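You operate a simulated robot arm through the tools that you are given. There is no shell and no other tool. Be economical: measure what you need, move in short steps, check, and stop when the job is done.

Carry out the task below with a simulated robot arm. There is one attempt and no reset: what you move stays moved.

JOB
Swap the dirty purple filter for the orange one and test the pump.
Fine: first let the pressure off, drain valve open till 0, then shut; purple filter on the pump table; run till the gauge reads OK, then switch off.

It is judged by the outcome, as a careful person would: the job done as asked, and still so three seconds after it is handed in. It fails if anything else is knocked over, pushed out of place, dropped, spilled or broken.

ROBOT AND FRAMES
A 7-joint arm with a two-finger parallel gripper, fixed in place. Base frame: the origin is at the foot of the arm, x ahead of it, y to its left, z up. Units: mm, degrees, N and s.
With the tool pointing down near the work surface it reaches from about 360 to 780 mm from the base axis. Its first joint turns from -166.0 to 166.0 degrees. Payload 3.91 kg.
The TCP is the grasp point between the finger pads, 30 mm short of the fingertips. In the tool frame z runs along the fingers and y along their closing line. The gripper opens to 110 mm. The fingers are 20 mm wide and 10 mm thick; the gripper's body (48 by 112 mm) begins 55 mm behind the TCP.
Orientation is told as [roll, pitch, yaw] about the base's x, y, z axes, in that order, counted from this pose: with the fingers straight down and closing along the base's y, the tool's x points along the base's -x, its y along +y and its z along -z.

CONTROLS
- The arm moves only by the tool jog_arm. Its argument "series" is one flat list of numbers, 7 for each row, row after row: the shift along the tool's x, y, z in mm, then the turn, a rotation vector about the tool's x, y, z in degrees, then the closure, from 0 (fully open) to 1 (shut). In form: [tx, ty, tz, rx, ry, rz, grip, tx, ty, tz, rx, ry, rz, grip, ...]. A call has 1 to 10 rows; each row shifts and turns the commanded pose from where the row before left it, along the tool's axes as they then stand. Each row takes 0.2 s and may step no farther than 50 mm and 8.6 degrees from the row before; otherwise, or with a gripper value out of range, the whole call is refused. A pose out of reach is approached as far as the arm can. The call stops where the force on the tool passes 90 N (or 10 N more than at its start, if that is more) or the arm is blocked; 0.2 s more then pass. Each finger travels about 153 mm/s and halts on what it meets, pressing with about 36 N; the grip force reading is that of the motor and also rises with nothing between the fingers. The clock runs only during rows and for 0.2 s after the last one: add rows that do not move to give the fingers time. It gives the time, the measured TCP pose, the force on the tool (base axes), the opening and the grip force at its end, in the units of the frame above (readings bear some noise), with the torque about the TCP (base axes, N m) and any sound that the robot's microphone picked up.
- Cameras (640 x 400 px; columns grow to the right, rows downward): "scene" is fixed at [51.1, 500.8, 1320.2]; the picture's right is [-0.50, -0.87, 0.00], its down [-0.67, 0.39, -0.64] and it looks along [0.55, -0.32, -0.77] (base axes); focal length 264 px, centre (320, 200). "wrist" rides on the gripper at [77, 7, -115] in the tool frame; the picture's right is [-0.09, 1.00, 0.00], its down [-0.80, -0.07, -0.59] and it looks along [-0.59, -0.05, 0.80] (tool axes); focal length 270 px, centre (320, 200). There is no depth. A picture from a camera that has moved, and an enlarged one, comes with that camera's place and axes in the base frame and with its lens.
- grab_frame(camera): a new picture of that camera. The clock stands still meanwhile.
- raise_lower(by): slides the trunk up (or, below 0, down) by that many mm; the arm rides with it, the base frame stays. It gives what a move gives, with no picture.
- close_up(camera, box): a new picture of the part [left, top, right, bottom] of that camera's present view, enlarged. The clock stands still meanwhile.
- job_done(): hands the job in; it is judged then, once.

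Go step by step. Nothing tells you positions but the pictures and the camera data: compare them with the known pose of the tool, close in by small moves and look again before you grip or let go. The budget is 120 turns and 68 pictures, counting those below and the enlarged ones. Unless the task says otherwise, let go and move clear before handing in, and close with one line.

The tools are called as name(argument=value, ...) on one line, values as JSON. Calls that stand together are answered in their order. jog_arm: Moves the arm, as the interface text tells. Its arguments: {"type":"object","properties":{"series":{"type":"array","items":{"type":"number"}}},"required":["series"]} The other tools are called the same way: raise_lower (by) slides the trunk up or down; grab_frame (camera) takes a picture; close_up (camera, box) takes an enlarged picture of a part of a camera's view; job_done () hands the job in.

At the start:

```text
time: 0.0
position: [387.8, 407.9, 1085.0]
tcp_rot: [0.0, -0.1, 0.1]
wrist_force: [0.0, 0.1, 0.6]
torque: [0.01, 0.01, 0.01]
width: 110.1
finger_force: 0.2
trunk travel left (down, up): [-475.0, 135.0]
```

scene: 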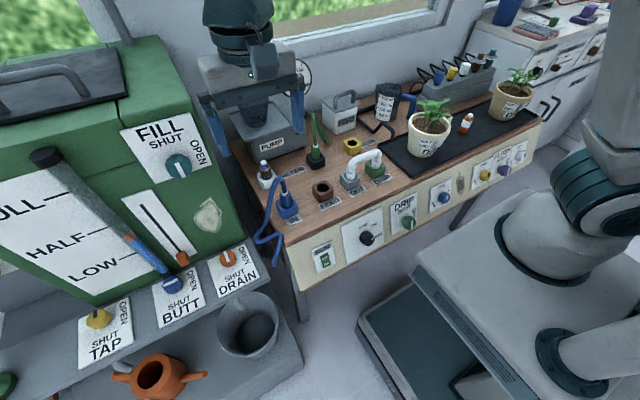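
wrist: 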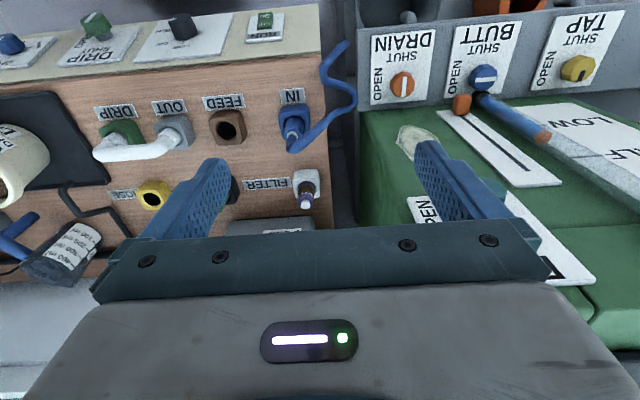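

I see a pump table with sockets (IN, FEED, OUT, DRIP, FILTER, spare) and a tank with valves to its left. I'll enlarge the table views to find the filters, the gauge and the drain valve.

close_up(camera="scene", box=[220, 80, 420, 205])

close_up(camera="scene", box=[290, 150, 540, 306])

close_up(camera="scene", box=[380, 0, 640, 162])

close_up(camera="wrist", box=[60, 60, 380, 260])

```text
3.20 times, centred on (320, 142) of scene
camera zoom: at [51.1, 500.8, 1320.2], right [-0.5, -0.87, 0.0], down [-0.67, 0.39, -0.64], along [0.55, -0.32, -0.77], focal length 845 px, centre (320, 384)
```

zoom: 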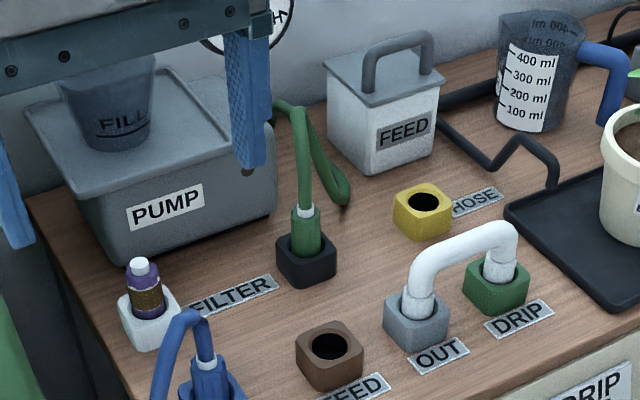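

```text
2.56 times, centred on (415, 228) of scene
camera zoom: at [51.1, 500.8, 1320.2], right [-0.5, -0.87, 0.0], down [-0.67, 0.39, -0.64], along [0.55, -0.32, -0.77], focal length 676 px, centre (77, 128)
```

zoom: 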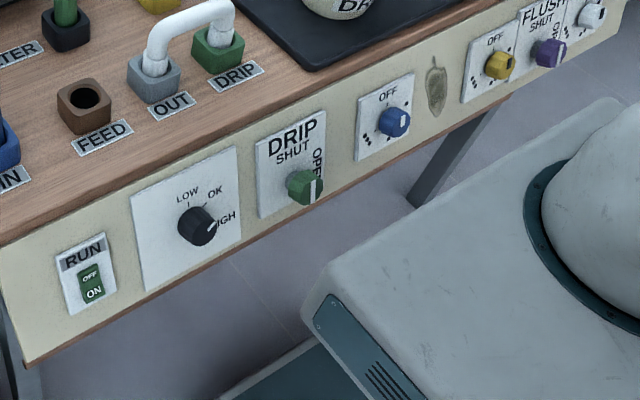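

```text
2.46 times, centred on (510, 81) of scene
camera zoom: at [51.1, 500.8, 1320.2], right [-0.5, -0.87, 0.0], down [-0.67, 0.39, -0.64], along [0.55, -0.32, -0.77], focal length 650 px, centre (-148, 493)
```

zoom: 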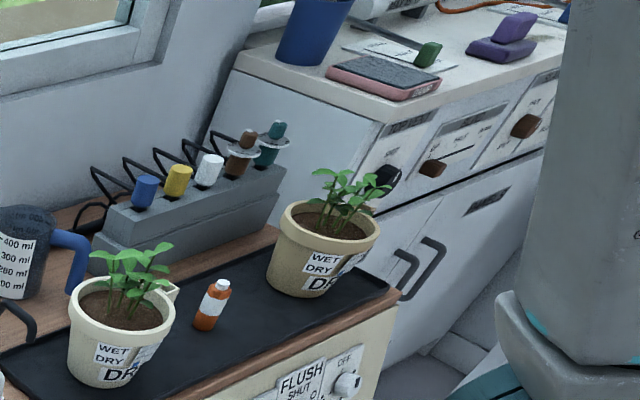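

```text
2.00 times, centred on (220, 160) of wrist
camera zoom: at [309.0, 413.0, 1200.0], right [0.09, 1.0, 0.0], down [0.8, -0.07, 0.59], along [0.59, -0.05, -0.8], focal length 541 px, centre (520, 280)
```

zoom: 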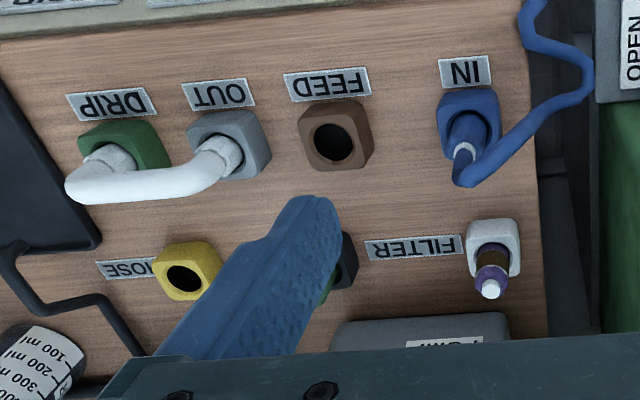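

The drain valve sits near (437, 546, 710) and the filter socket near (599, 364, 744). I'll enlarge the valves now, then move the arm aside to expose the wall gauge.

close_up(camera="wrist", box=[360, 20, 640, 195])

jog_arm(series=[0, -45, 0, 0, 0, 0, 0, 0, -45, 0, 0, 0, 0, 0, 0, -45, 0, 0, 0, 0, 0, 0, -45, 0, 0, 0, 0, 0, 0, -45, 0, 0, 0, 0, 0, 0, -45, 0, 0, 0, 0, 0, 0, -45, 0, 0, 0, 0, 0])

grab_frame(camera="scene")

grab_frame(camera="wrist")

```text
2.29 times, centred on (500, 108) of wrist
camera zoom: at [309.0, 413.0, 1200.0], right [0.09, 1.0, 0.0], down [0.8, -0.07, 0.59], along [0.59, -0.05, -0.8], focal length 618 px, centre (-91, 411)
```

zoom: 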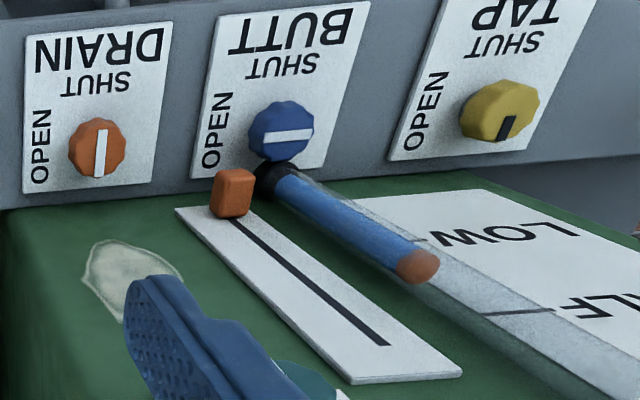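

```text
time: 1.6
position: [388.3, 91.1, 1084.9]
tcp_rot: [0.0, 0.0, 0.2]
wrist_force: [-0.2, -0.3, 0.9]
torque: [-0.03, 0.0, 0.02]
width: 109.9
finger_force: 0.0
trunk travel left (down, up): [-475.0, 135.0]
```

```text
60 pictures are left
```

scene: 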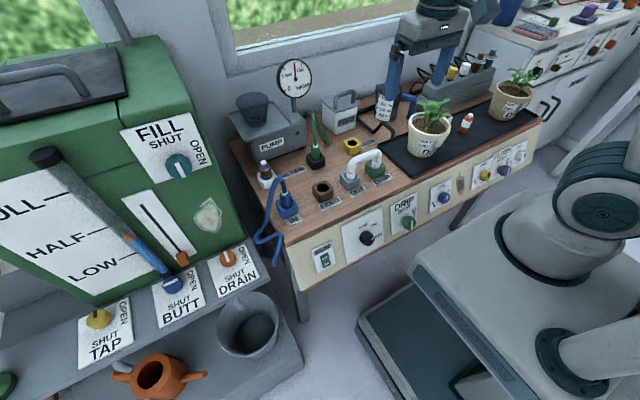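

```text
59 pictures are left
camera wrist: at [309.8, 97.2, 1199.6], right [0.09, 1.0, 0.0], down [0.8, -0.07, 0.59], along [0.59, -0.05, -0.8], focal length 270 px, centre (320, 200)
```

wrist: 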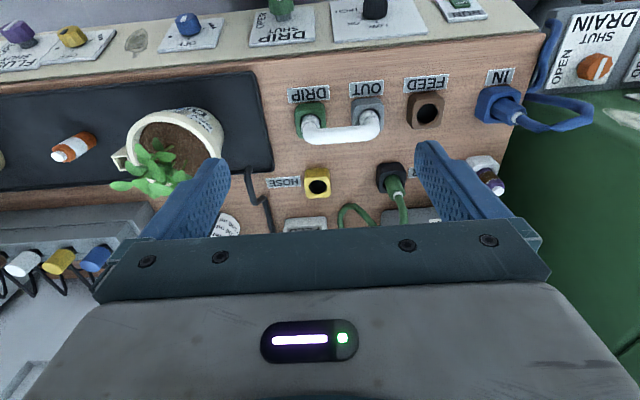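

Drain is shut and BUTT appears to be open. Next I'll read the gauge, the run switch and the filters up close.

close_up(camera="scene", box=[230, 50, 350, 125])

close_up(camera="scene", box=[225, 120, 425, 245])

close_up(camera="wrist", box=[0, 80, 280, 255])

close_up(camera="scene", box=[140, 230, 300, 330])

```text
5.33 times, centred on (290, 88) of scene
camera zoom: at [51.1, 500.8, 1320.2], right [-0.5, -0.87, 0.0], down [-0.67, 0.39, -0.64], along [0.55, -0.32, -0.77], focal length 1408 px, centre (480, 800)
```

zoom: 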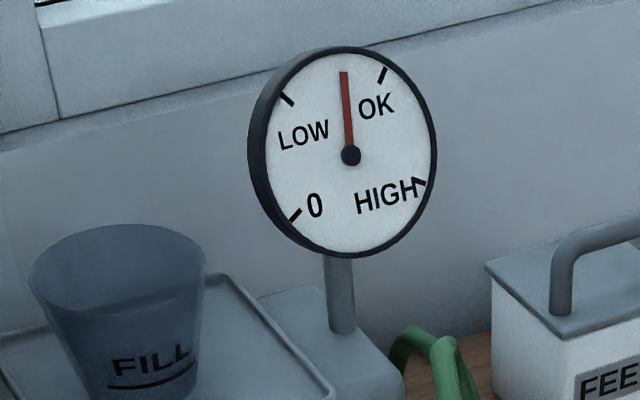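

```text
3.20 times, centred on (325, 182) of scene
camera zoom: at [51.1, 500.8, 1320.2], right [-0.5, -0.87, 0.0], down [-0.67, 0.39, -0.64], along [0.55, -0.32, -0.77], focal length 845 px, centre (304, 256)
```

zoom: 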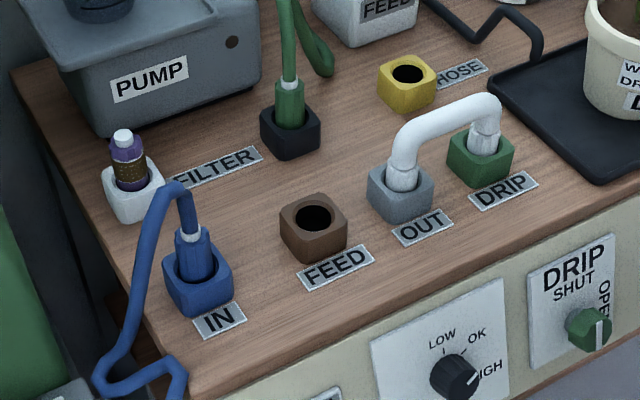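

```text
2.29 times, centred on (140, 168) of wrist
camera zoom: at [309.8, 97.2, 1199.6], right [0.09, 1.0, 0.0], down [0.8, -0.07, 0.59], along [0.59, -0.05, -0.8], focal length 618 px, centre (731, 274)
```

zoom: 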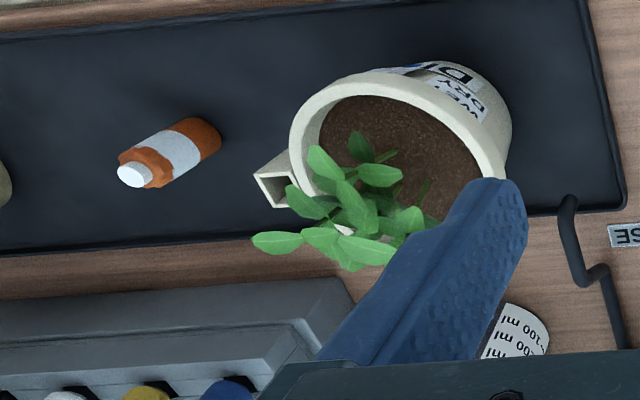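

```text
4.00 times, centred on (220, 280) of scene
camera zoom: at [51.1, 500.8, 1320.2], right [-0.5, -0.87, 0.0], down [-0.67, 0.39, -0.64], along [0.55, -0.32, -0.77], focal length 1056 px, centre (720, -120)
```

zoom: 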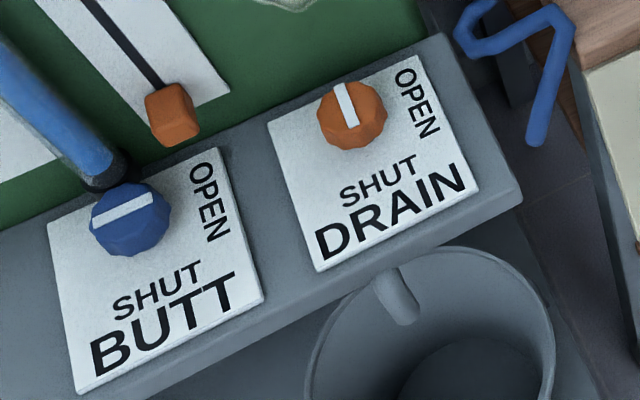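

The gauge shows pressure between LOW and OK. I'll move over the DRAIN valve to see how much room there is beside the tank.

jog_arm(series=[0, 45, 0, 0, 0, 0, 0, 0, 45, 0, 0, 0, 0, 0, 0, 45, 0, 0, 0, 0, 0, 0, 45, 0, 0, 0, 0, 0, 0, 45, 0, 0, 0, 0, 0, 0, 45, 0, 0, 0, 0, 0, 0, 45, 0, 0, 0, 0, 0, 0, 45, 0, 0, 0, 0, 0, 0, 45, 0, 0, 0, 0, 0, 0, 45, 0, 0, 0, 0, 0])

raise_lower(by=-150)

grab_frame(camera="wrist")

grab_frame(camera="scene")

```text
time: 3.8
position: [385.6, 544.5, 1084.1]
tcp_rot: [-0.1, -0.1, 0.0]
wrist_force: [-0.1, 0.2, -0.4]
torque: [0.0, 0.0, -0.01]
width: 109.8
finger_force: 0.1
trunk travel left (down, up): [-475.0, 135.0]
```

```text
time: 5.5
position: [386.3, 541.9, 935.3]
tcp_rot: [0.1, -0.1, 0.1]
wrist_force: [0.4, -0.5, -0.7]
torque: [0.0, 0.0, 0.0]
width: 109.8
finger_force: 0.0
trunk travel left (down, up): [-325.0, 285.0]
```

```text
54 pictures are left
camera wrist: at [308.9, 547.9, 1050.6], right [0.09, 1.0, 0.0], down [0.8, -0.07, 0.59], along [0.59, -0.05, -0.8], focal length 270 px, centre (320, 200)
```

wrist: 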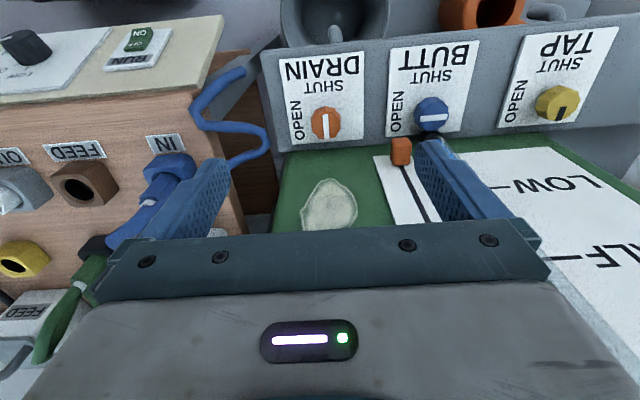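

```text
53 pictures are left
```

scene: 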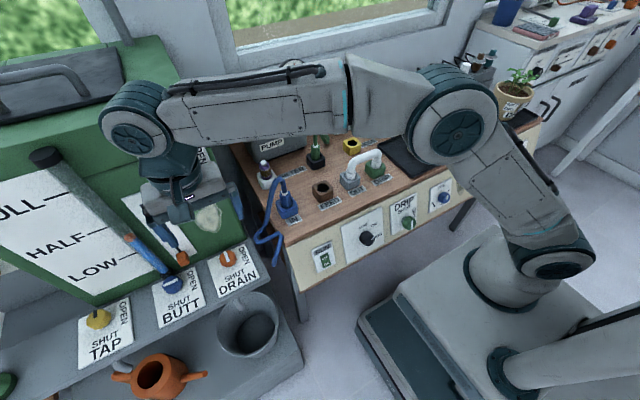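

The tank front looks close behind the valve (x≈480). I'll use the trunk to go lower, so the arm keeps its posture, and measure again.

raise_lower(by=-120)

grab_frame(camera="wrist")

grab_frame(camera="scene")

```text
time: 7.0
position: [387.5, 541.4, 815.0]
tcp_rot: [0.0, 0.1, 0.1]
wrist_force: [0.5, 0.3, 0.5]
torque: [0.0, -0.02, -0.02]
width: 109.9
finger_force: 0.0
trunk travel left (down, up): [-205.0, 405.0]
```

```text
52 pictures are left
camera wrist: at [308.9, 547.9, 930.6], right [0.09, 1.0, 0.0], down [0.8, -0.07, 0.59], along [0.59, -0.05, -0.8], focal length 270 px, centre (320, 200)
```

wrist: 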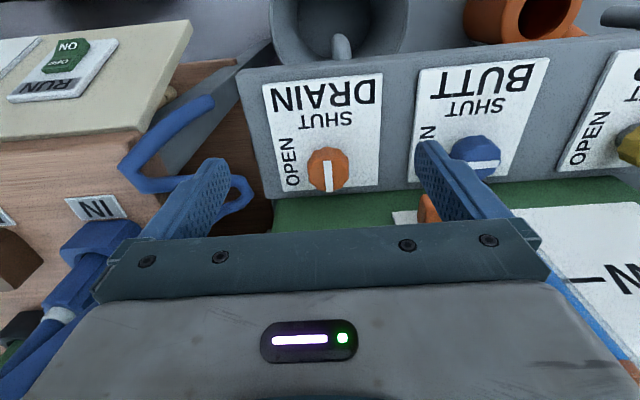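

```text
51 pictures are left
```

scene: 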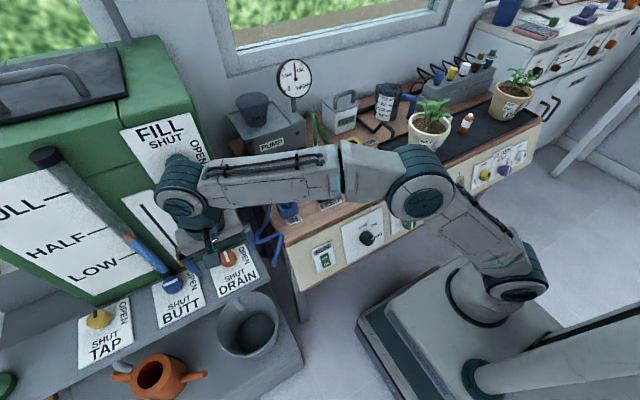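

I put the knob at about (429, 546) with its top at z≈727 and the tank face at x≈470. I'll yaw −45° and lean the gripper about 30° away from the tank, so it can turn the knob about the vertical without touching.

jog_arm(series=[0, 0, 0, 0, 0, 7.5, 0.2, 0, 0, 0, 0, 0, 7.5, 0.2, 0, 0, 0, 0, 0, 7.5, 0.2, 0, 0, 0, 0, 0, 7.5, 0.2, 0, 0, 0, 0, 0, 7.5, 0.2, 0, 0, 0, 0, 0, 7.5, 0.2, 0, 0, 0, 0, -7.5, 0, 0.2, 0, 0, 0, 0, -7.5, 0, 0.2, 0, 0, 0, 0, -7.5, 0, 0.2, 0, 0, 0, 0, -7.5, 0, 0.2])

grab_frame(camera="wrist")

```text
time: 9.2
position: [386.1, 542.8, 815.2]
tcp_rot: [0.0, -30.1, -45.0]
wrist_force: [-0.2, -0.7, 0.6]
torque: [0.01, 0.01, -0.02]
width: 87.9
finger_force: 0.1
trunk travel left (down, up): [-205.0, 405.0]
```

```text
50 pictures are left
camera wrist: at [302.8, 633.6, 876.5], right [0.76, 0.65, 0.04], down [0.23, -0.33, 0.92], along [0.61, -0.68, -0.4], focal length 270 px, centre (320, 200)
```

wrist: 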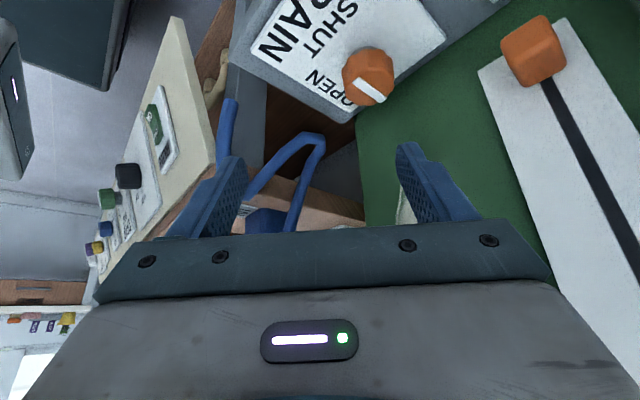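

The knob measures (432, 548, 727) in this view too. I'll lean a little more, to 40°, for clearance and move in above it.

jog_arm(series=[0, 0, 0, 0, -5, 0, 0.2, 0, 0, 0, 0, -5, 0, 0.2, 4.3, 18, 22.5, 0, 0, 0, 0.2, 4.3, 18, 22.5, 0, 0, 0, 0.2, 0, 0, 0, 0, 0, 0, 0.2])

grab_frame(camera="wrist")

close_up(camera="scene", box=[120, 170, 310, 290])

```text
time: 10.4
position: [427.9, 552.0, 775.1]
tcp_rot: [0.0, -40.0, -44.9]
wrist_force: [-0.4, -0.2, -0.4]
torque: [-0.02, 0.03, -0.01]
width: 88.2
finger_force: 0.1
trunk travel left (down, up): [-205.0, 405.0]
```

```text
49 pictures are left
camera wrist: at [338.5, 650.0, 814.1], right [0.75, 0.66, 0.06], down [0.11, -0.21, 0.97], along [0.65, -0.72, -0.24], focal length 270 px, centre (320, 200)
```

wrist: 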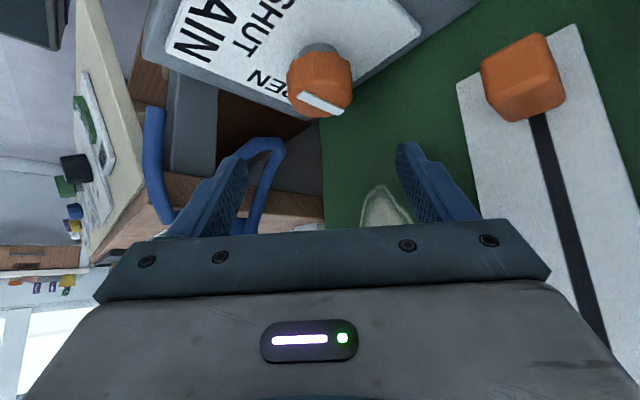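

```text
3.33 times, centred on (215, 230) of scene
camera zoom: at [51.1, 500.8, 1320.2], right [-0.5, -0.87, 0.0], down [-0.67, 0.39, -0.64], along [0.55, -0.32, -0.77], focal length 880 px, centre (670, 100)
```

zoom: 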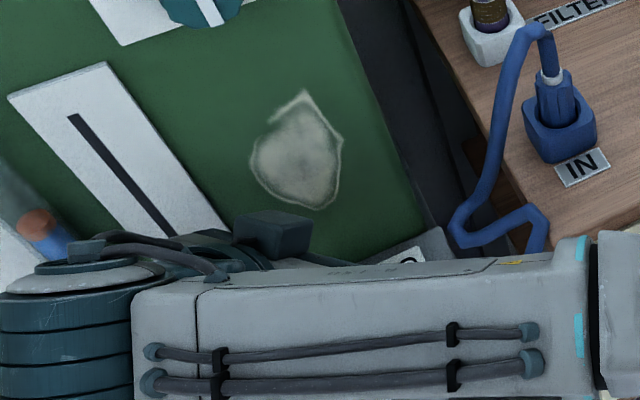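

The knob lies in the finger plane. I'll lower vertically in small steps and look before gripping.

jog_arm(series=[9.6, 0, 11.5, 0, 0, 0, 0.2, 9.6, 0, 11.5, 0, 0, 0, 0.2, 7, 0, 8.4, 0, 0, 0, 0.2, 0, 0, 0, 0, 0, 0, 0.2])

grab_frame(camera="wrist")

```text
time: 11.4
position: [426.6, 552.5, 734.7]
tcp_rot: [0.0, -40.0, -44.8]
wrist_force: [0.7, 0.5, 0.4]
torque: [0.0, 0.04, -0.02]
width: 88.1
finger_force: 0.1
trunk travel left (down, up): [-205.0, 405.0]
```

```text
47 pictures are left
camera wrist: at [338.1, 649.8, 773.0], right [0.75, 0.66, 0.06], down [0.11, -0.21, 0.97], along [0.65, -0.72, -0.24], focal length 270 px, centre (320, 200)
```

wrist: 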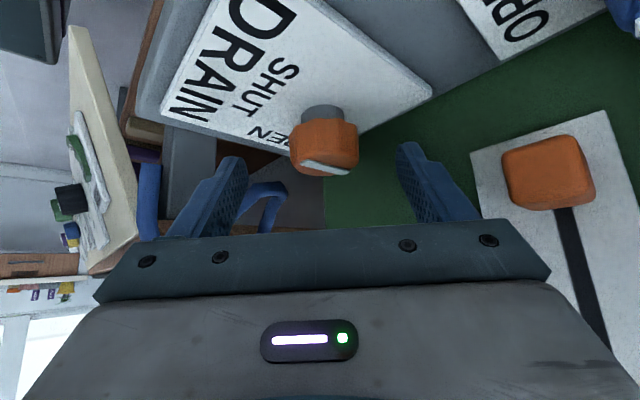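

The knob top is at (437, 547.5, 719). I'll make a small correction and close on it.

jog_arm(series=[8.2, 3.8, 7.1, 0, 0, 0, 0.2, 0, 0, 0, 0, 0, 0, 0.2, 0, 0, 0, 0, 0, 0, 1, 0, 0, 0, 0, 0, 0, 1, 0, 0, 0, 0, 0, 0, 1])

grab_frame(camera="wrist")

```text
time: 12.7
position: [430.0, 555.2, 723.4]
tcp_rot: [-0.1, -40.0, -44.9]
wrist_force: [-1.7, -1.2, -0.9]
torque: [-0.01, 0.01, -0.01]
width: 39.0
finger_force: 44.8
trunk travel left (down, up): [-205.0, 405.0]
```

```text
46 pictures are left
camera wrist: at [339.2, 653.5, 762.3], right [0.75, 0.66, 0.06], down [0.11, -0.21, 0.97], along [0.65, -0.72, -0.24], focal length 270 px, centre (320, 200)
```

wrist: 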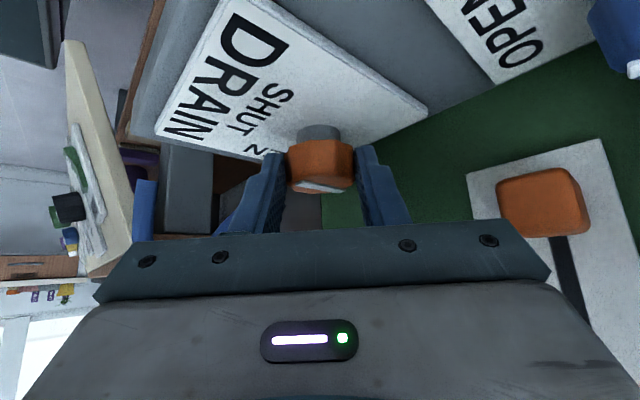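

The knob is gripped, 39 mm wide. I'll turn CCW two steps and watch the torque.

jog_arm(series=[0, -1.4, 0, -5.14, 0, -6.13, 1, 0, -1.4, 0, -5.14, 0, -6.13, 1])

close_up(camera="wrist", box=[240, 80, 400, 220])

```text
time: 13.2
position: [425.9, 554.0, 724.8]
tcp_rot: [-0.1, -40.0, -28.9]
wrist_force: [-14.6, -6.3, -2.4]
torque: [-0.16, 0.08, -1.3]
width: 39.0
finger_force: 44.6
trunk travel left (down, up): [-205.0, 405.0]
```

```text
2.86 times, centred on (320, 150) of wrist
camera zoom: at [312.6, 622.2, 762.6], right [0.54, 0.84, 0.05], down [0.17, -0.17, 0.97], along [0.82, -0.52, -0.24], focal length 772 px, centre (320, 343)
```

zoom: 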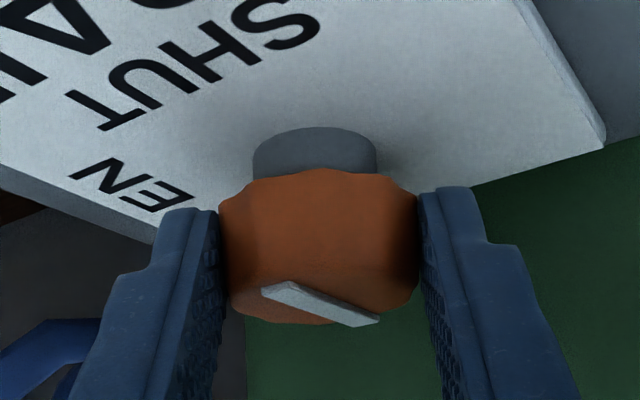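

The knob turns with the fingers, at a moderate torque of about 1.3 N·m. I'll continue.

jog_arm(series=[0, -1.4, 0, -5.14, 0, -6.13, 1, 0, -1.4, 0, -5.14, 0, -6.13, 1, 0, -1.4, 0, -5.14, 0, -6.13, 1, 0, -1.4, 0, -5.14, 0, -6.13, 1, 0, -1.4, 0, -5.14, 0, -6.13, 1])

close_up(camera="scene", box=[250, 40, 350, 120])

```text
time: 14.4
position: [430.6, 543.3, 725.4]
tcp_rot: [-0.3, -40.0, 10.9]
wrist_force: [9.3, -12.4, 1.4]
torque: [-0.31, 0.28, -0.77]
width: 39.4
finger_force: 44.8
trunk travel left (down, up): [-205.0, 405.0]
```

```text
5.00 times, centred on (300, 80) of scene
camera zoom: at [51.1, 500.8, 1320.2], right [-0.5, -0.87, 0.0], down [-0.67, 0.39, -0.64], along [0.55, -0.32, -0.77], focal length 1320 px, centre (420, 800)
```

zoom: 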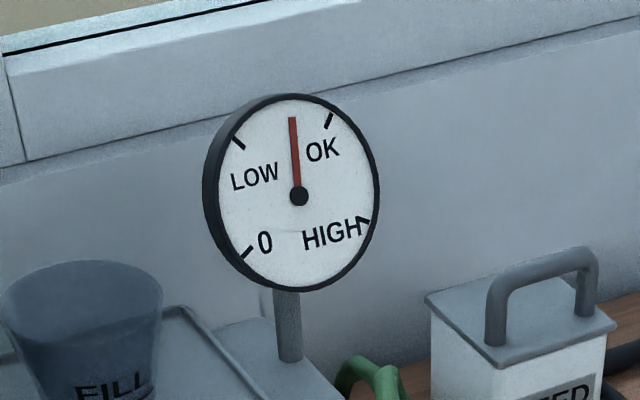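

The gauge hasn't moved yet, so I'll finish the quarter turn.

jog_arm(series=[0, -1.4, 0, -5.14, 0, -6.13, 1, 0, -1.4, 0, -5.14, 0, -6.13, 1, 0, -1.4, 0, -5.14, 0, -6.13, 1, 0, -1.4, 0, -5.14, 0, -6.13, 1, 0, 0, 0, 0, 0, 0, 1])

grab_frame(camera="scene")

grab_frame(camera="wrist")

```text
time: 15.7
position: [431.1, 537.8, 725.3]
tcp_rot: [-0.2, -40.0, 42.9]
wrist_force: [9.5, -25.3, 5.0]
torque: [-1.01, -0.17, -1.48]
width: 39.5
finger_force: 45.1
trunk travel left (down, up): [-205.0, 405.0]
```

```text
43 pictures are left
```

scene: 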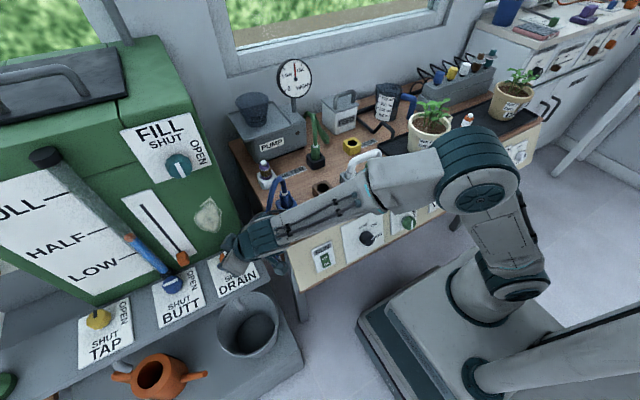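

```text
42 pictures are left
camera wrist: at [328.9, 452.1, 763.9], right [-0.63, 0.78, 0.05], down [0.22, 0.11, 0.97], along [0.75, 0.62, -0.24], focal length 270 px, centre (320, 200)
```

wrist: 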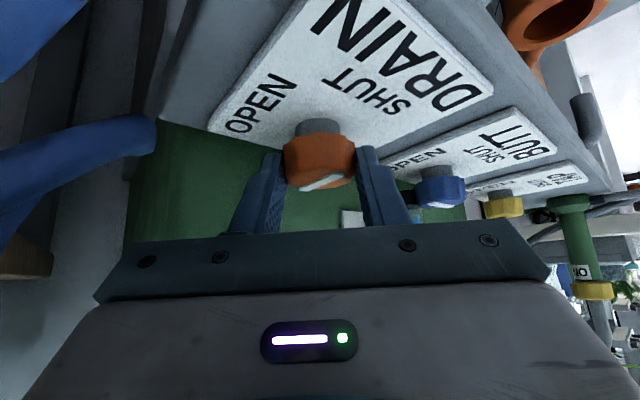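

The bar is still along x, so the knob slipped against a stop and the opening direction must be clockwise. I'll turn back clockwise from here with the same grip and watch.

jog_arm(series=[0, 1.4, 0, 5.14, 0, 6.13, 1, 0, 1.4, 0, 5.14, 0, 6.13, 1, 0, 1.4, 0, 5.14, 0, 6.13, 1, 0, 1.4, 0, 5.14, 0, 6.13, 1, 0, 1.4, 0, 5.14, 0, 6.13, 1])

grab_frame(camera="wrist")

```text
time: 16.9
position: [427.6, 544.7, 725.1]
tcp_rot: [0.1, -40.1, 2.7]
wrist_force: [18.0, -21.1, 7.5]
torque: [-0.94, -0.57, -0.28]
width: 39.3
finger_force: 45.3
trunk travel left (down, up): [-205.0, 405.0]
```

```text
41 pictures are left
camera wrist: at [295.1, 544.4, 763.8], right [0.02, 1.0, 0.06], down [0.23, -0.06, 0.97], along [0.97, -0.01, -0.23], focal length 270 px, centre (320, 200)
```

wrist: 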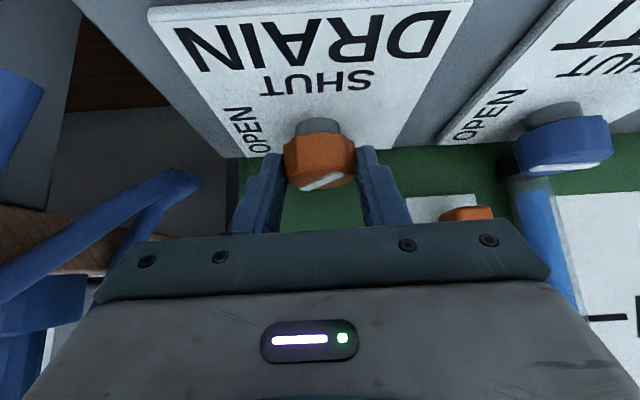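

The knob now follows clockwise freely (bar at about −45°), so clockwise opens it. I'll continue to fully open.

jog_arm(series=[0, 1.4, 0, 5.14, 0, 6.13, 1, 0, 1.4, 0, 5.14, 0, 6.13, 1, 0, 1.4, 0, 5.14, 0, 6.13, 1, 0, 1.4, 0, 5.14, 0, 6.13, 1, 0, 1.4, 0, 5.14, 0, 6.13, 1, 0, 0, 0, 0, 0, 0, 1])

close_up(camera="scene", box=[250, 40, 350, 120])

grab_frame(camera="wrist")

```text
time: 18.2
position: [429.5, 551.7, 724.3]
tcp_rot: [0.2, -40.2, -37.2]
wrist_force: [24.4, -12.9, 7.0]
torque: [-0.36, -0.98, 0.08]
width: 39.0
finger_force: 44.4
trunk travel left (down, up): [-205.0, 405.0]
```

```text
5.00 times, centred on (300, 80) of scene
camera zoom: at [51.1, 500.8, 1320.2], right [-0.5, -0.87, 0.0], down [-0.67, 0.39, -0.64], along [0.55, -0.32, -0.77], focal length 1320 px, centre (420, 800)
```

zoom: 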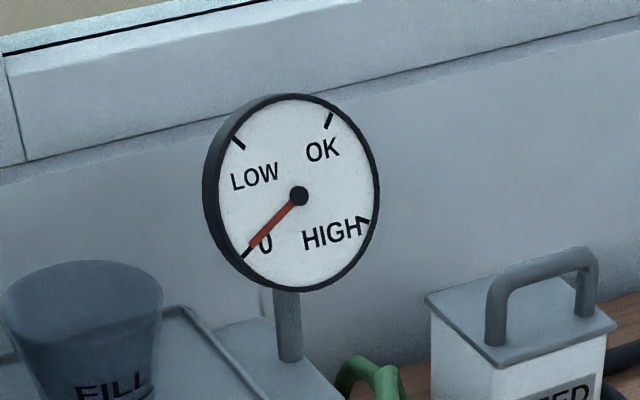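

```text
39 pictures are left
camera wrist: at [327.1, 637.1, 763.6], right [0.65, 0.75, 0.06], down [0.14, -0.2, 0.97], along [0.74, -0.63, -0.23], focal length 270 px, centre (320, 200)
```

wrist: 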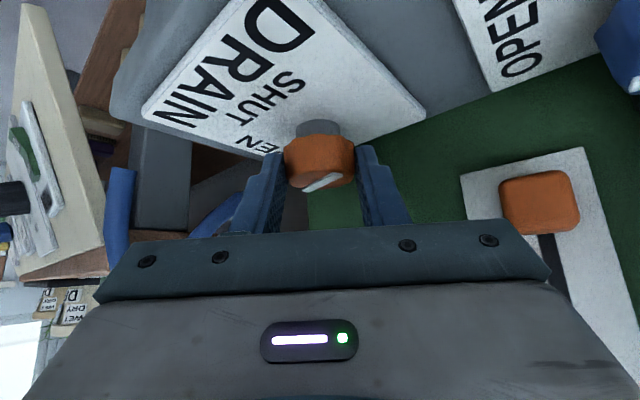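

The gauge reads 0. I'll shut the valve by turning counter-clockwise back to its stop.

jog_arm(series=[0, -1.4, 0, -5.14, 0, -6.13, 1, 0, -1.4, 0, -5.14, 0, -6.13, 1, 0, -1.4, 0, -5.14, 0, -6.13, 1, 0, -1.4, 0, -5.14, 0, -6.13, 1, 0, -1.4, 0, -5.14, 0, -6.13, 1, 0, -1.4, 0, -5.14, 0, -6.13, 1, 0, -1.4, 0, -5.14, 0, -6.13, 1, 0, -1.4, 0, -5.14, 0, -6.13, 1, 0, -1.4, 0, -5.14, 0, -6.13, 1, 0, -1.4, 0, -5.14, 0, -6.13, 1])

jog_arm(series=[0, -1, 0, -4.5, 0, -5.36, 1, 0, 0, 0, 0, 0, 0, 1])

grab_frame(camera="wrist")

```text
time: 20.4
position: [429.4, 535.7, 726.4]
tcp_rot: [-0.3, -39.9, 42.6]
wrist_force: [6.3, -32.9, 10.9]
torque: [-0.98, 0.28, -1.39]
width: 39.2
finger_force: 44.6
trunk travel left (down, up): [-205.0, 405.0]
```

```text
time: 21.1
position: [431.5, 534.1, 724.9]
tcp_rot: [-0.3, -39.9, 49.9]
wrist_force: [10.7, -34.9, 8.5]
torque: [-0.85, -0.75, -0.63]
width: 39.4
finger_force: 45.0
trunk travel left (down, up): [-205.0, 405.0]
```

```text
38 pictures are left
camera wrist: at [339.5, 438.2, 764.0], right [-0.72, 0.7, 0.05], down [0.2, 0.13, 0.97], along [0.67, 0.71, -0.24], focal length 270 px, centre (320, 200)
```

wrist: 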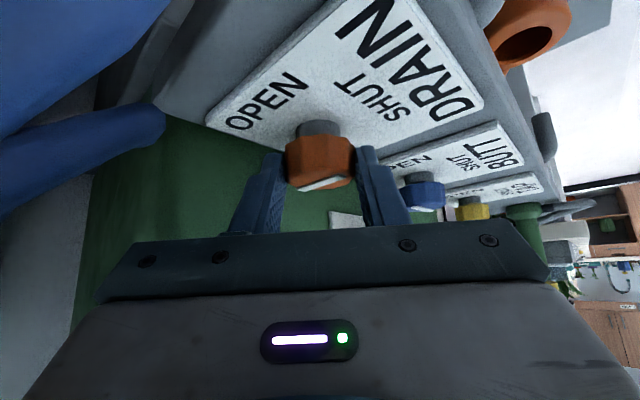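

The bar is back at SHUT. I'll open just a little, since the tank is close, back out along the tool axis, then straighten up.

jog_arm(series=[0, 0, 0, 0, 0, 0, 0.56, 0, 0, 0, 0, 0, 0, 0.56, 0, 0, -25, 0, 0, 0, 0.56, 0, 0, -35, 0, 0, 0, 0.56, 0, 0, -40, 0, 0, 0, 0.56])

close_up(camera="wrist", box=[200, 60, 440, 230])

```text
time: 22.2
position: [385.5, 491.0, 801.3]
tcp_rot: [0.0, -40.0, 50.0]
wrist_force: [0.4, 1.4, 0.4]
torque: [-0.03, 0.02, 0.04]
width: 48.1
finger_force: 0.1
trunk travel left (down, up): [-205.0, 405.0]
```

```text
2.35 times, centred on (320, 145) of wrist
camera zoom: at [294.4, 392.9, 838.9], right [-0.72, 0.69, 0.06], down [0.2, 0.13, 0.97], along [0.66, 0.71, -0.24], focal length 636 px, centre (320, 329)
```

zoom: 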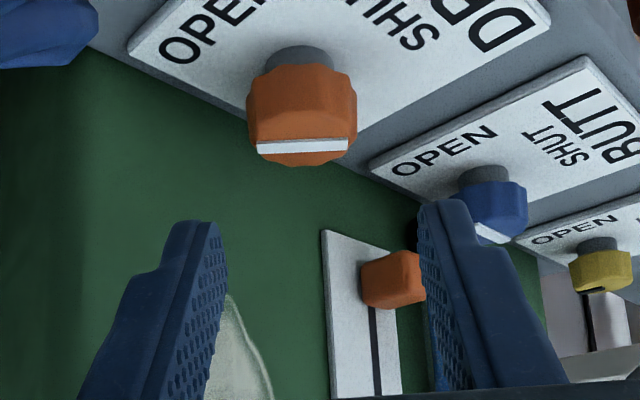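

The bar looks to be at about −45° here, so the valve may be only half shut. I'll straighten the tool and look from above.

jog_arm(series=[-22.5, 0, -26.8, 0, 0, 0, 0.5, -22.5, 0, -26.8, 0, 0, 0, 0.5, 0, 0, 0, 0, 8, 0, 0.5, 0, 0, 0, 0, 8, 0, 0.5, 0, 0, 0, 0, 8, 0, 0.5, 0, 0, 0, 0, 8, 0, 0.5, 0, 0, 0, 0, 8, 0, 0.5])

jog_arm(series=[0, 0, 0, 0, 0, 8.5, 0.2, 0, 0, 0, 0, 0, 8.5, 0.2, 0, 0, 0, 0, 0, 8.5, 0.2, 0, 0, 0, 0, 0, 8.5, 0.2, 0, 0, 0, 0, 0, 8, 0.2, 0, 0, 0, 0, 0, 8, 0.2])

grab_frame(camera="wrist")

```text
time: 23.9
position: [386.0, 492.3, 871.0]
tcp_rot: [0.0, 0.1, 49.9]
wrist_force: [-0.1, 0.2, -0.4]
torque: [0.04, -0.03, 0.0]
width: 54.9
finger_force: 0.0
trunk travel left (down, up): [-205.0, 405.0]
```

```text
time: 25.2
position: [387.5, 492.4, 870.3]
tcp_rot: [0.0, 0.0, -0.1]
wrist_force: [0.3, 1.2, -0.7]
torque: [0.0, 0.02, 0.01]
width: 88.0
finger_force: 0.1
trunk travel left (down, up): [-205.0, 405.0]
```

```text
36 pictures are left
camera wrist: at [309.0, 497.4, 985.4], right [0.09, 1.0, 0.0], down [0.8, -0.07, 0.59], along [0.59, -0.05, -0.8], focal length 270 px, centre (320, 200)
```

wrist: 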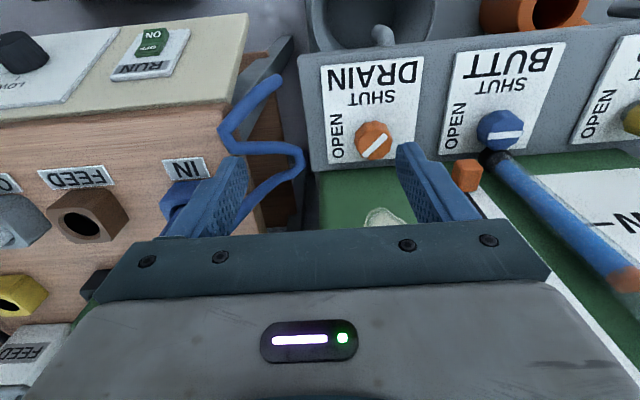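

The valve is indeed about 45° open; it was dragged while I backed out. I've refined the knob centre to (440, 545). I'll regrip at yaw −26° with less side load and shut it properly.

jog_arm(series=[0, 0, 0, 0, 0, 8.6, 0.3, 0, 0, 0, 0, 0, 8.6, 0.3, 0, 0, 0, 0, 0, 8.6, 0.3, 0, 0, 0, 0, -8, 0, 0.3, 0, 0, 0, 0, -8, 0, 0.3, 0, 0, 0, 0, -8, 0, 0.3, 0, 0, 0, 0, -8, 0, 0.3, 0, 0, 0, 0, -8, 0, 0.3])

jog_arm(series=[17.8, 23.4, 26.4, 0, 0, 0, 0.3, 17.8, 23.4, 26.4, 0, 0, 0, 0.3, 17.8, 23.4, 26.4, 0, 0, 0, 0.3, 0, 0, 0, 0, 0, 0, 0.4])

grab_frame(camera="wrist")

```text
time: 27.1
position: [386.3, 491.1, 870.1]
tcp_rot: [0.0, -40.1, -25.8]
wrist_force: [0.7, -0.4, 0.8]
torque: [0.01, 0.03, 0.03]
width: 76.7
finger_force: 0.1
trunk travel left (down, up): [-205.0, 405.0]
```

```text
time: 28.1
position: [425.2, 549.0, 773.1]
tcp_rot: [-0.1, -40.0, -25.6]
wrist_force: [0.5, 1.1, -0.2]
torque: [0.0, 0.01, -0.01]
width: 66.3
finger_force: 0.1
trunk travel left (down, up): [-205.0, 405.0]
```

```text
35 pictures are left
camera wrist: at [308.0, 612.9, 813.2], right [0.49, 0.87, 0.06], down [0.18, -0.16, 0.97], along [0.85, -0.47, -0.24], focal length 270 px, centre (320, 200)
```

wrist: 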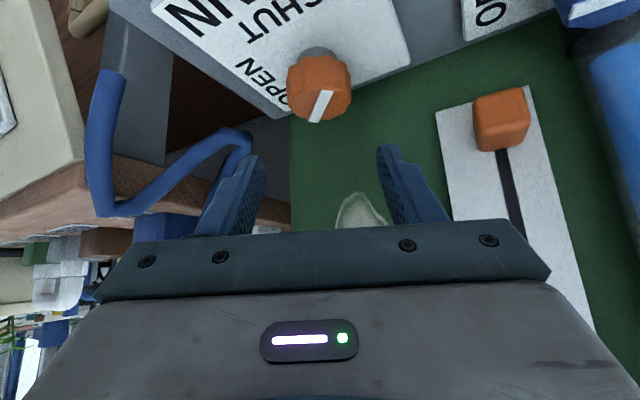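

It's aligned. I'll lower, grip and turn the knob shut.

jog_arm(series=[10.2, 1, 12.7, 0, 0, 0, 0.4, 10.2, 1, 12.7, 0, 0, 0, 0.4, 10.2, 0.9, 12.7, 0, 0, 0, 0.4, 0, 0, 0, 0, 0, 0, 1, 0, 0, 0, 0, 0, 0, 1, 0, 0, 0, 0, 0, 0, 1])

jog_arm(series=[0, -1.95, 0, -5.14, 0, -6.13, 1, 0, -1.95, 0, -5.14, 0, -6.13, 1, 0, -1.95, 0, -5.14, 0, -6.13, 1, 0, -1.95, 0, -5.14, 0, -6.13, 1, 0, -1.95, 0, -5.14, 0, -6.13, 1, 0, -1.95, 0, -5.14, 0, -6.13, 1, 0, -1.95, 0, -5.14, 0, -6.13, 1])

grab_frame(camera="wrist")

```text
time: 29.4
position: [428.8, 550.6, 726.6]
tcp_rot: [-0.1, -40.1, -25.8]
wrist_force: [-5.3, -11.4, -2.9]
torque: [-0.21, -0.05, -0.17]
width: 39.0
finger_force: 44.9
trunk travel left (down, up): [-205.0, 405.0]
```

```text
time: 31.1
position: [428.8, 537.9, 727.4]
tcp_rot: [-0.2, -40.0, 30.4]
wrist_force: [-2.7, -7.8, -4.6]
torque: [-0.53, 0.25, -0.54]
width: 38.9
finger_force: 44.8
trunk travel left (down, up): [-205.0, 405.0]
```

```text
34 pictures are left
camera wrist: at [309.7, 477.2, 765.9], right [-0.44, 0.89, 0.05], down [0.23, 0.06, 0.97], along [0.87, 0.44, -0.23], focal length 270 px, centre (320, 200)
```

wrist: 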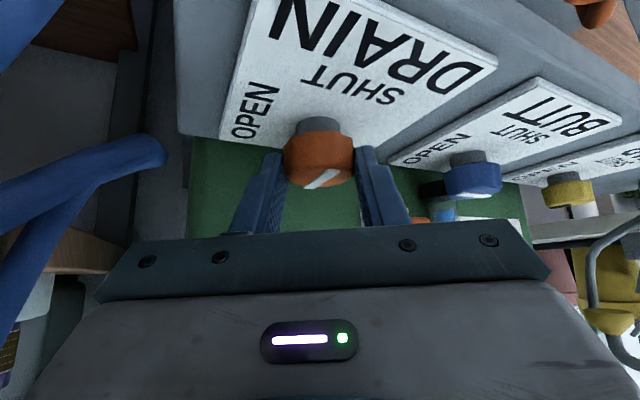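

It's nearly at SHUT. I'll turn a bit more until the stop resists.

jog_arm(series=[0, -1.95, 0, -5.14, 0, -6.13, 1, 0, 0, 0, 0, 0, 0, 1])

```text
time: 31.6
position: [430.5, 538.2, 728.2]
tcp_rot: [0.0, -40.1, 38.2]
wrist_force: [6.6, -2.3, -0.5]
torque: [0.07, -0.13, -1.08]
width: 38.7
finger_force: 44.9
trunk travel left (down, up): [-205.0, 405.0]
```

The stop is reached at −1.1 N·m with little side load. I'll release wider and back out.

jog_arm(series=[0, 0, 0, 0, 0, 0, 0.46, 0, 0, 0, 0, 0, 0, 0.46, 0, 0, -20, 0, 0, 0, 0.46, 0, 0, -40, 0, 0, 0, 0.46, -22.5, 0, -26.8, 0, 0, 0, 0.46, -22.5, 0, -26.8, 0, 0, 0, 0.46])

close_up(camera="wrist", box=[200, 0, 440, 170])

grab_frame(camera="scene")

```text
time: 33.0
position: [396.8, 512.8, 843.4]
tcp_rot: [0.0, -40.0, 38.2]
wrist_force: [-0.1, 0.9, 0.3]
torque: [0.01, -0.02, 0.0]
width: 59.6
finger_force: 0.1
trunk travel left (down, up): [-205.0, 405.0]
```

```text
2.35 times, centred on (320, 85) of wrist
camera zoom: at [288.7, 436.0, 881.6], right [-0.56, 0.82, 0.06], down [0.23, 0.09, 0.97], along [0.79, 0.56, -0.24], focal length 636 px, centre (320, 471)
```

zoom: 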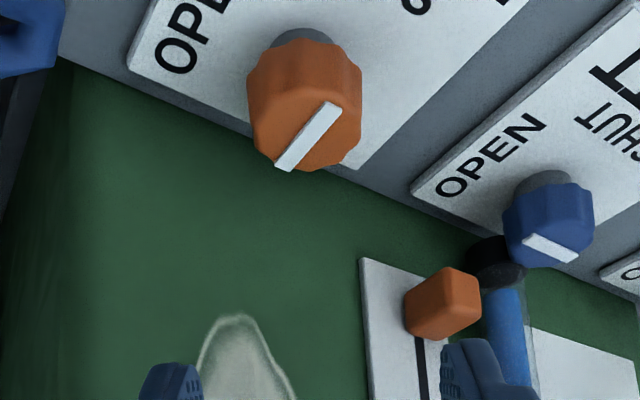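

```text
32 pictures are left
```

scene: 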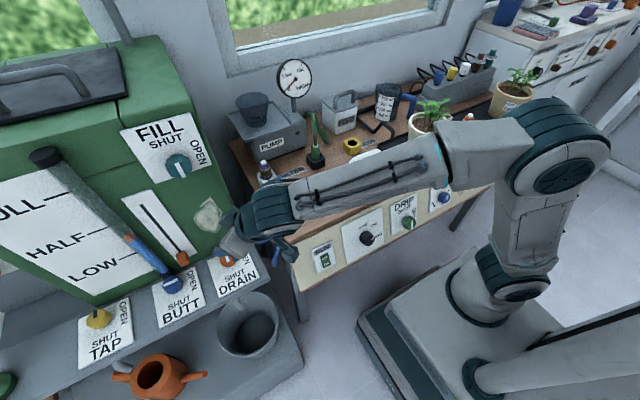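

The drain is shut and the gauge is at 0. Next I'll straighten the tool and move toward the filter for a close look.

jog_arm(series=[0, 0, 0, 0, 8, 0, 0.2, 0, 0, 0, 0, 8, 0, 0.2, 0, 0, 0, 0, 8, 0, 0.2, 0, 0, 0, 0, 8, 0, 0.2, 0, 0, 0, 0, 8, 0, 0.2, 0, 0, -20, 0, 0, 8, 0.2, 0, 0, -20, 0, 0, 8, 0.2, 0, 0, -20, 0, 0, 8, 0.2, 0, 0, -20, 0, 0, 8, 0.2, 0, 0, -20, 0, 0, 6.2, 0.2])

jog_arm(series=[-15, -38, 0, 0, 0, 0, 0.2, -15, -38, 0, 0, 0, 0, 0.2, -15, -38, 0, 0, 0, 0, 0.2, -15, -38, 0, 0, 0, 0, 0.2, -40, 0, 0, 0, 0, 0, 0.2, 0, 0, 0, 0, 0, 0, 0.2])

grab_frame(camera="wrist")

```text
time: 35.2
position: [398.7, 514.4, 942.6]
tcp_rot: [-0.1, 0.0, -0.2]
wrist_force: [0.2, -0.4, -0.7]
torque: [-0.02, -0.01, -0.01]
width: 87.9
finger_force: 0.2
trunk travel left (down, up): [-205.0, 405.0]
```

```text
time: 36.6
position: [499.3, 362.5, 942.7]
tcp_rot: [-0.1, 0.0, 0.1]
wrist_force: [0.4, 0.6, -0.3]
torque: [-0.08, 0.02, 0.02]
width: 88.2
finger_force: 0.1
trunk travel left (down, up): [-205.0, 405.0]
```

```text
31 pictures are left
camera wrist: at [422.6, 368.6, 1058.1], right [0.09, 1.0, 0.0], down [0.8, -0.07, 0.59], along [0.59, -0.05, -0.8], focal length 270 px, centre (320, 200)
```

wrist: 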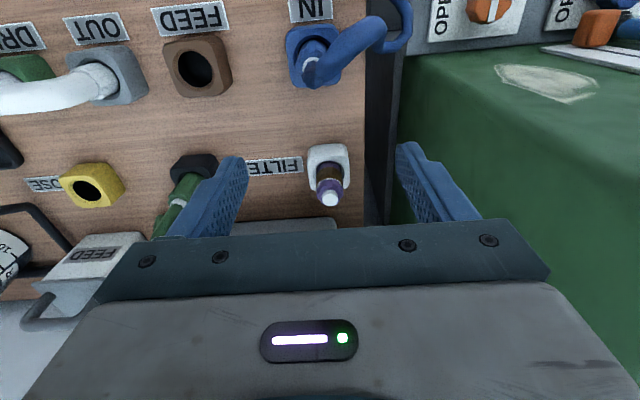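

The filter is near (588, 366). I'll move closer for a better fix on its position and height.

jog_arm(series=[-30, 0, 0, 0, 0, 0, 0.2, -25, 2, 0, 0, 0, 0, 0.2, 0, 0, 0, 0, 0, 0, 0.2])

grab_frame(camera="wrist")

```text
time: 37.5
position: [554.6, 365.3, 942.6]
tcp_rot: [-0.1, 0.0, 0.0]
wrist_force: [0.1, 0.6, 0.0]
torque: [0.0, -0.01, 0.01]
width: 87.7
finger_force: 0.0
trunk travel left (down, up): [-205.0, 405.0]
```

```text
30 pictures are left
camera wrist: at [476.2, 371.3, 1057.9], right [0.09, 1.0, 0.0], down [0.8, -0.07, 0.59], along [0.59, -0.05, -0.8], focal length 270 px, centre (320, 200)
```

wrist: 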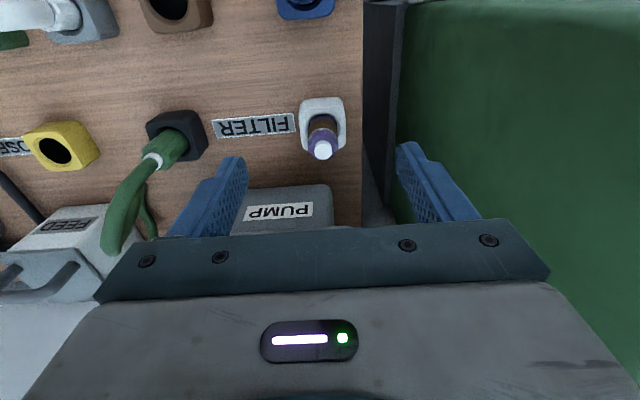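

The purple filter's cap is at about (583, 364, 838) and the socket top at z≈776. I'll move over it and check before the final descent.

jog_arm(series=[-28.5, -1.3, 0, 0, 0, 0, 0.35, 0, 0, 40, 0, 0, 0, 0.35, 0, 0, 27, 0, 0, 0, 0.35, 0, 0, 0, 0, 0, 0, 0.35])

grab_frame(camera="wrist")

close_up(camera="scene", box=[210, 60, 370, 190])

```text
time: 38.5
position: [568.0, 363.5, 873.6]
tcp_rot: [0.0, 0.1, 0.0]
wrist_force: [0.6, 0.3, 0.1]
torque: [-0.02, 0.0, 0.0]
width: 71.5
finger_force: 0.0
out of reach, approached as far as the arm can: row 1
trunk travel left (down, up): [-205.0, 405.0]
```

```text
29 pictures are left
camera wrist: at [490.7, 367.9, 988.6], right [0.09, 1.0, 0.0], down [0.8, -0.07, 0.59], along [0.59, -0.05, -0.8], focal length 270 px, centre (320, 200)
```

wrist: 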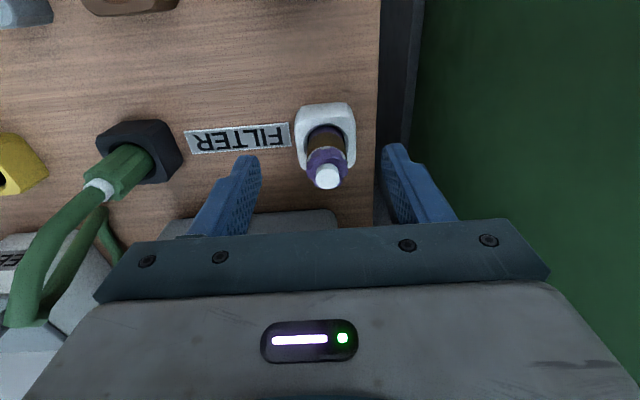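

```text
3.08 times, centred on (290, 125) of scene
camera zoom: at [51.1, 500.8, 1320.2], right [-0.5, -0.87, 0.0], down [-0.67, 0.39, -0.64], along [0.55, -0.32, -0.77], focal length 812 px, centre (412, 431)
```

zoom: 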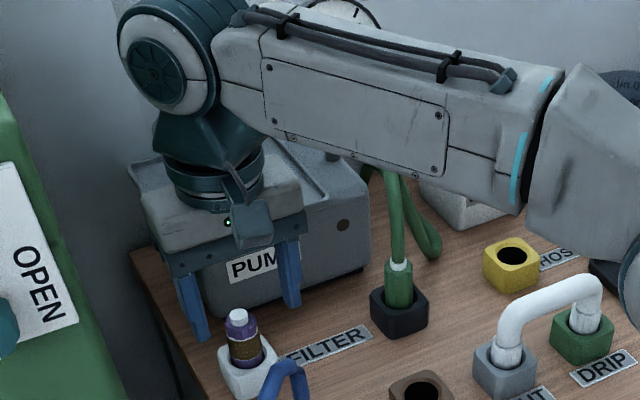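

The reach was limited to x=568 at that height, and the cap is confirmed at (584, 365, 835). I'll try extending again from here.

jog_arm(series=[-16, 1, 0, 0, 0, 0, 0.35, 0, 0, 0, 0, 0, 0, 0.35])

```text
time: 39.0
position: [585.0, 362.8, 873.4]
tcp_rot: [-0.1, 0.0, 0.0]
wrist_force: [0.4, 0.8, 0.3]
torque: [0.05, 0.0, 0.03]
width: 71.5
finger_force: 0.2
trunk travel left (down, up): [-205.0, 405.0]
```

I'm over the filter now. I'll descend in small steps and close.

jog_arm(series=[0, 1.5, 20, 0, 0, 0, 0.35, 0, 0, 20, 0, 0, 0, 0.35, 0, 0, 21, 0, 0, 0, 0.35, 0, 0, 0, 0, 0, 0, 0.35])

grab_frame(camera="wrist")

```text
time: 40.0
position: [585.5, 364.4, 811.8]
tcp_rot: [-0.1, 0.1, 0.1]
wrist_force: [0.1, -0.4, -0.4]
torque: [0.01, 0.01, -0.01]
width: 71.2
finger_force: 0.2
trunk travel left (down, up): [-205.0, 405.0]
```

```text
27 pictures are left
camera wrist: at [507.6, 370.1, 927.0], right [0.09, 1.0, 0.0], down [0.8, -0.07, 0.59], along [0.59, -0.05, -0.8], focal length 270 px, centre (320, 200)
```

wrist: 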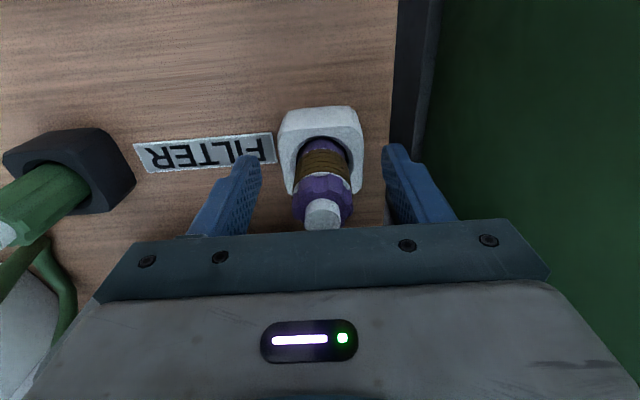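

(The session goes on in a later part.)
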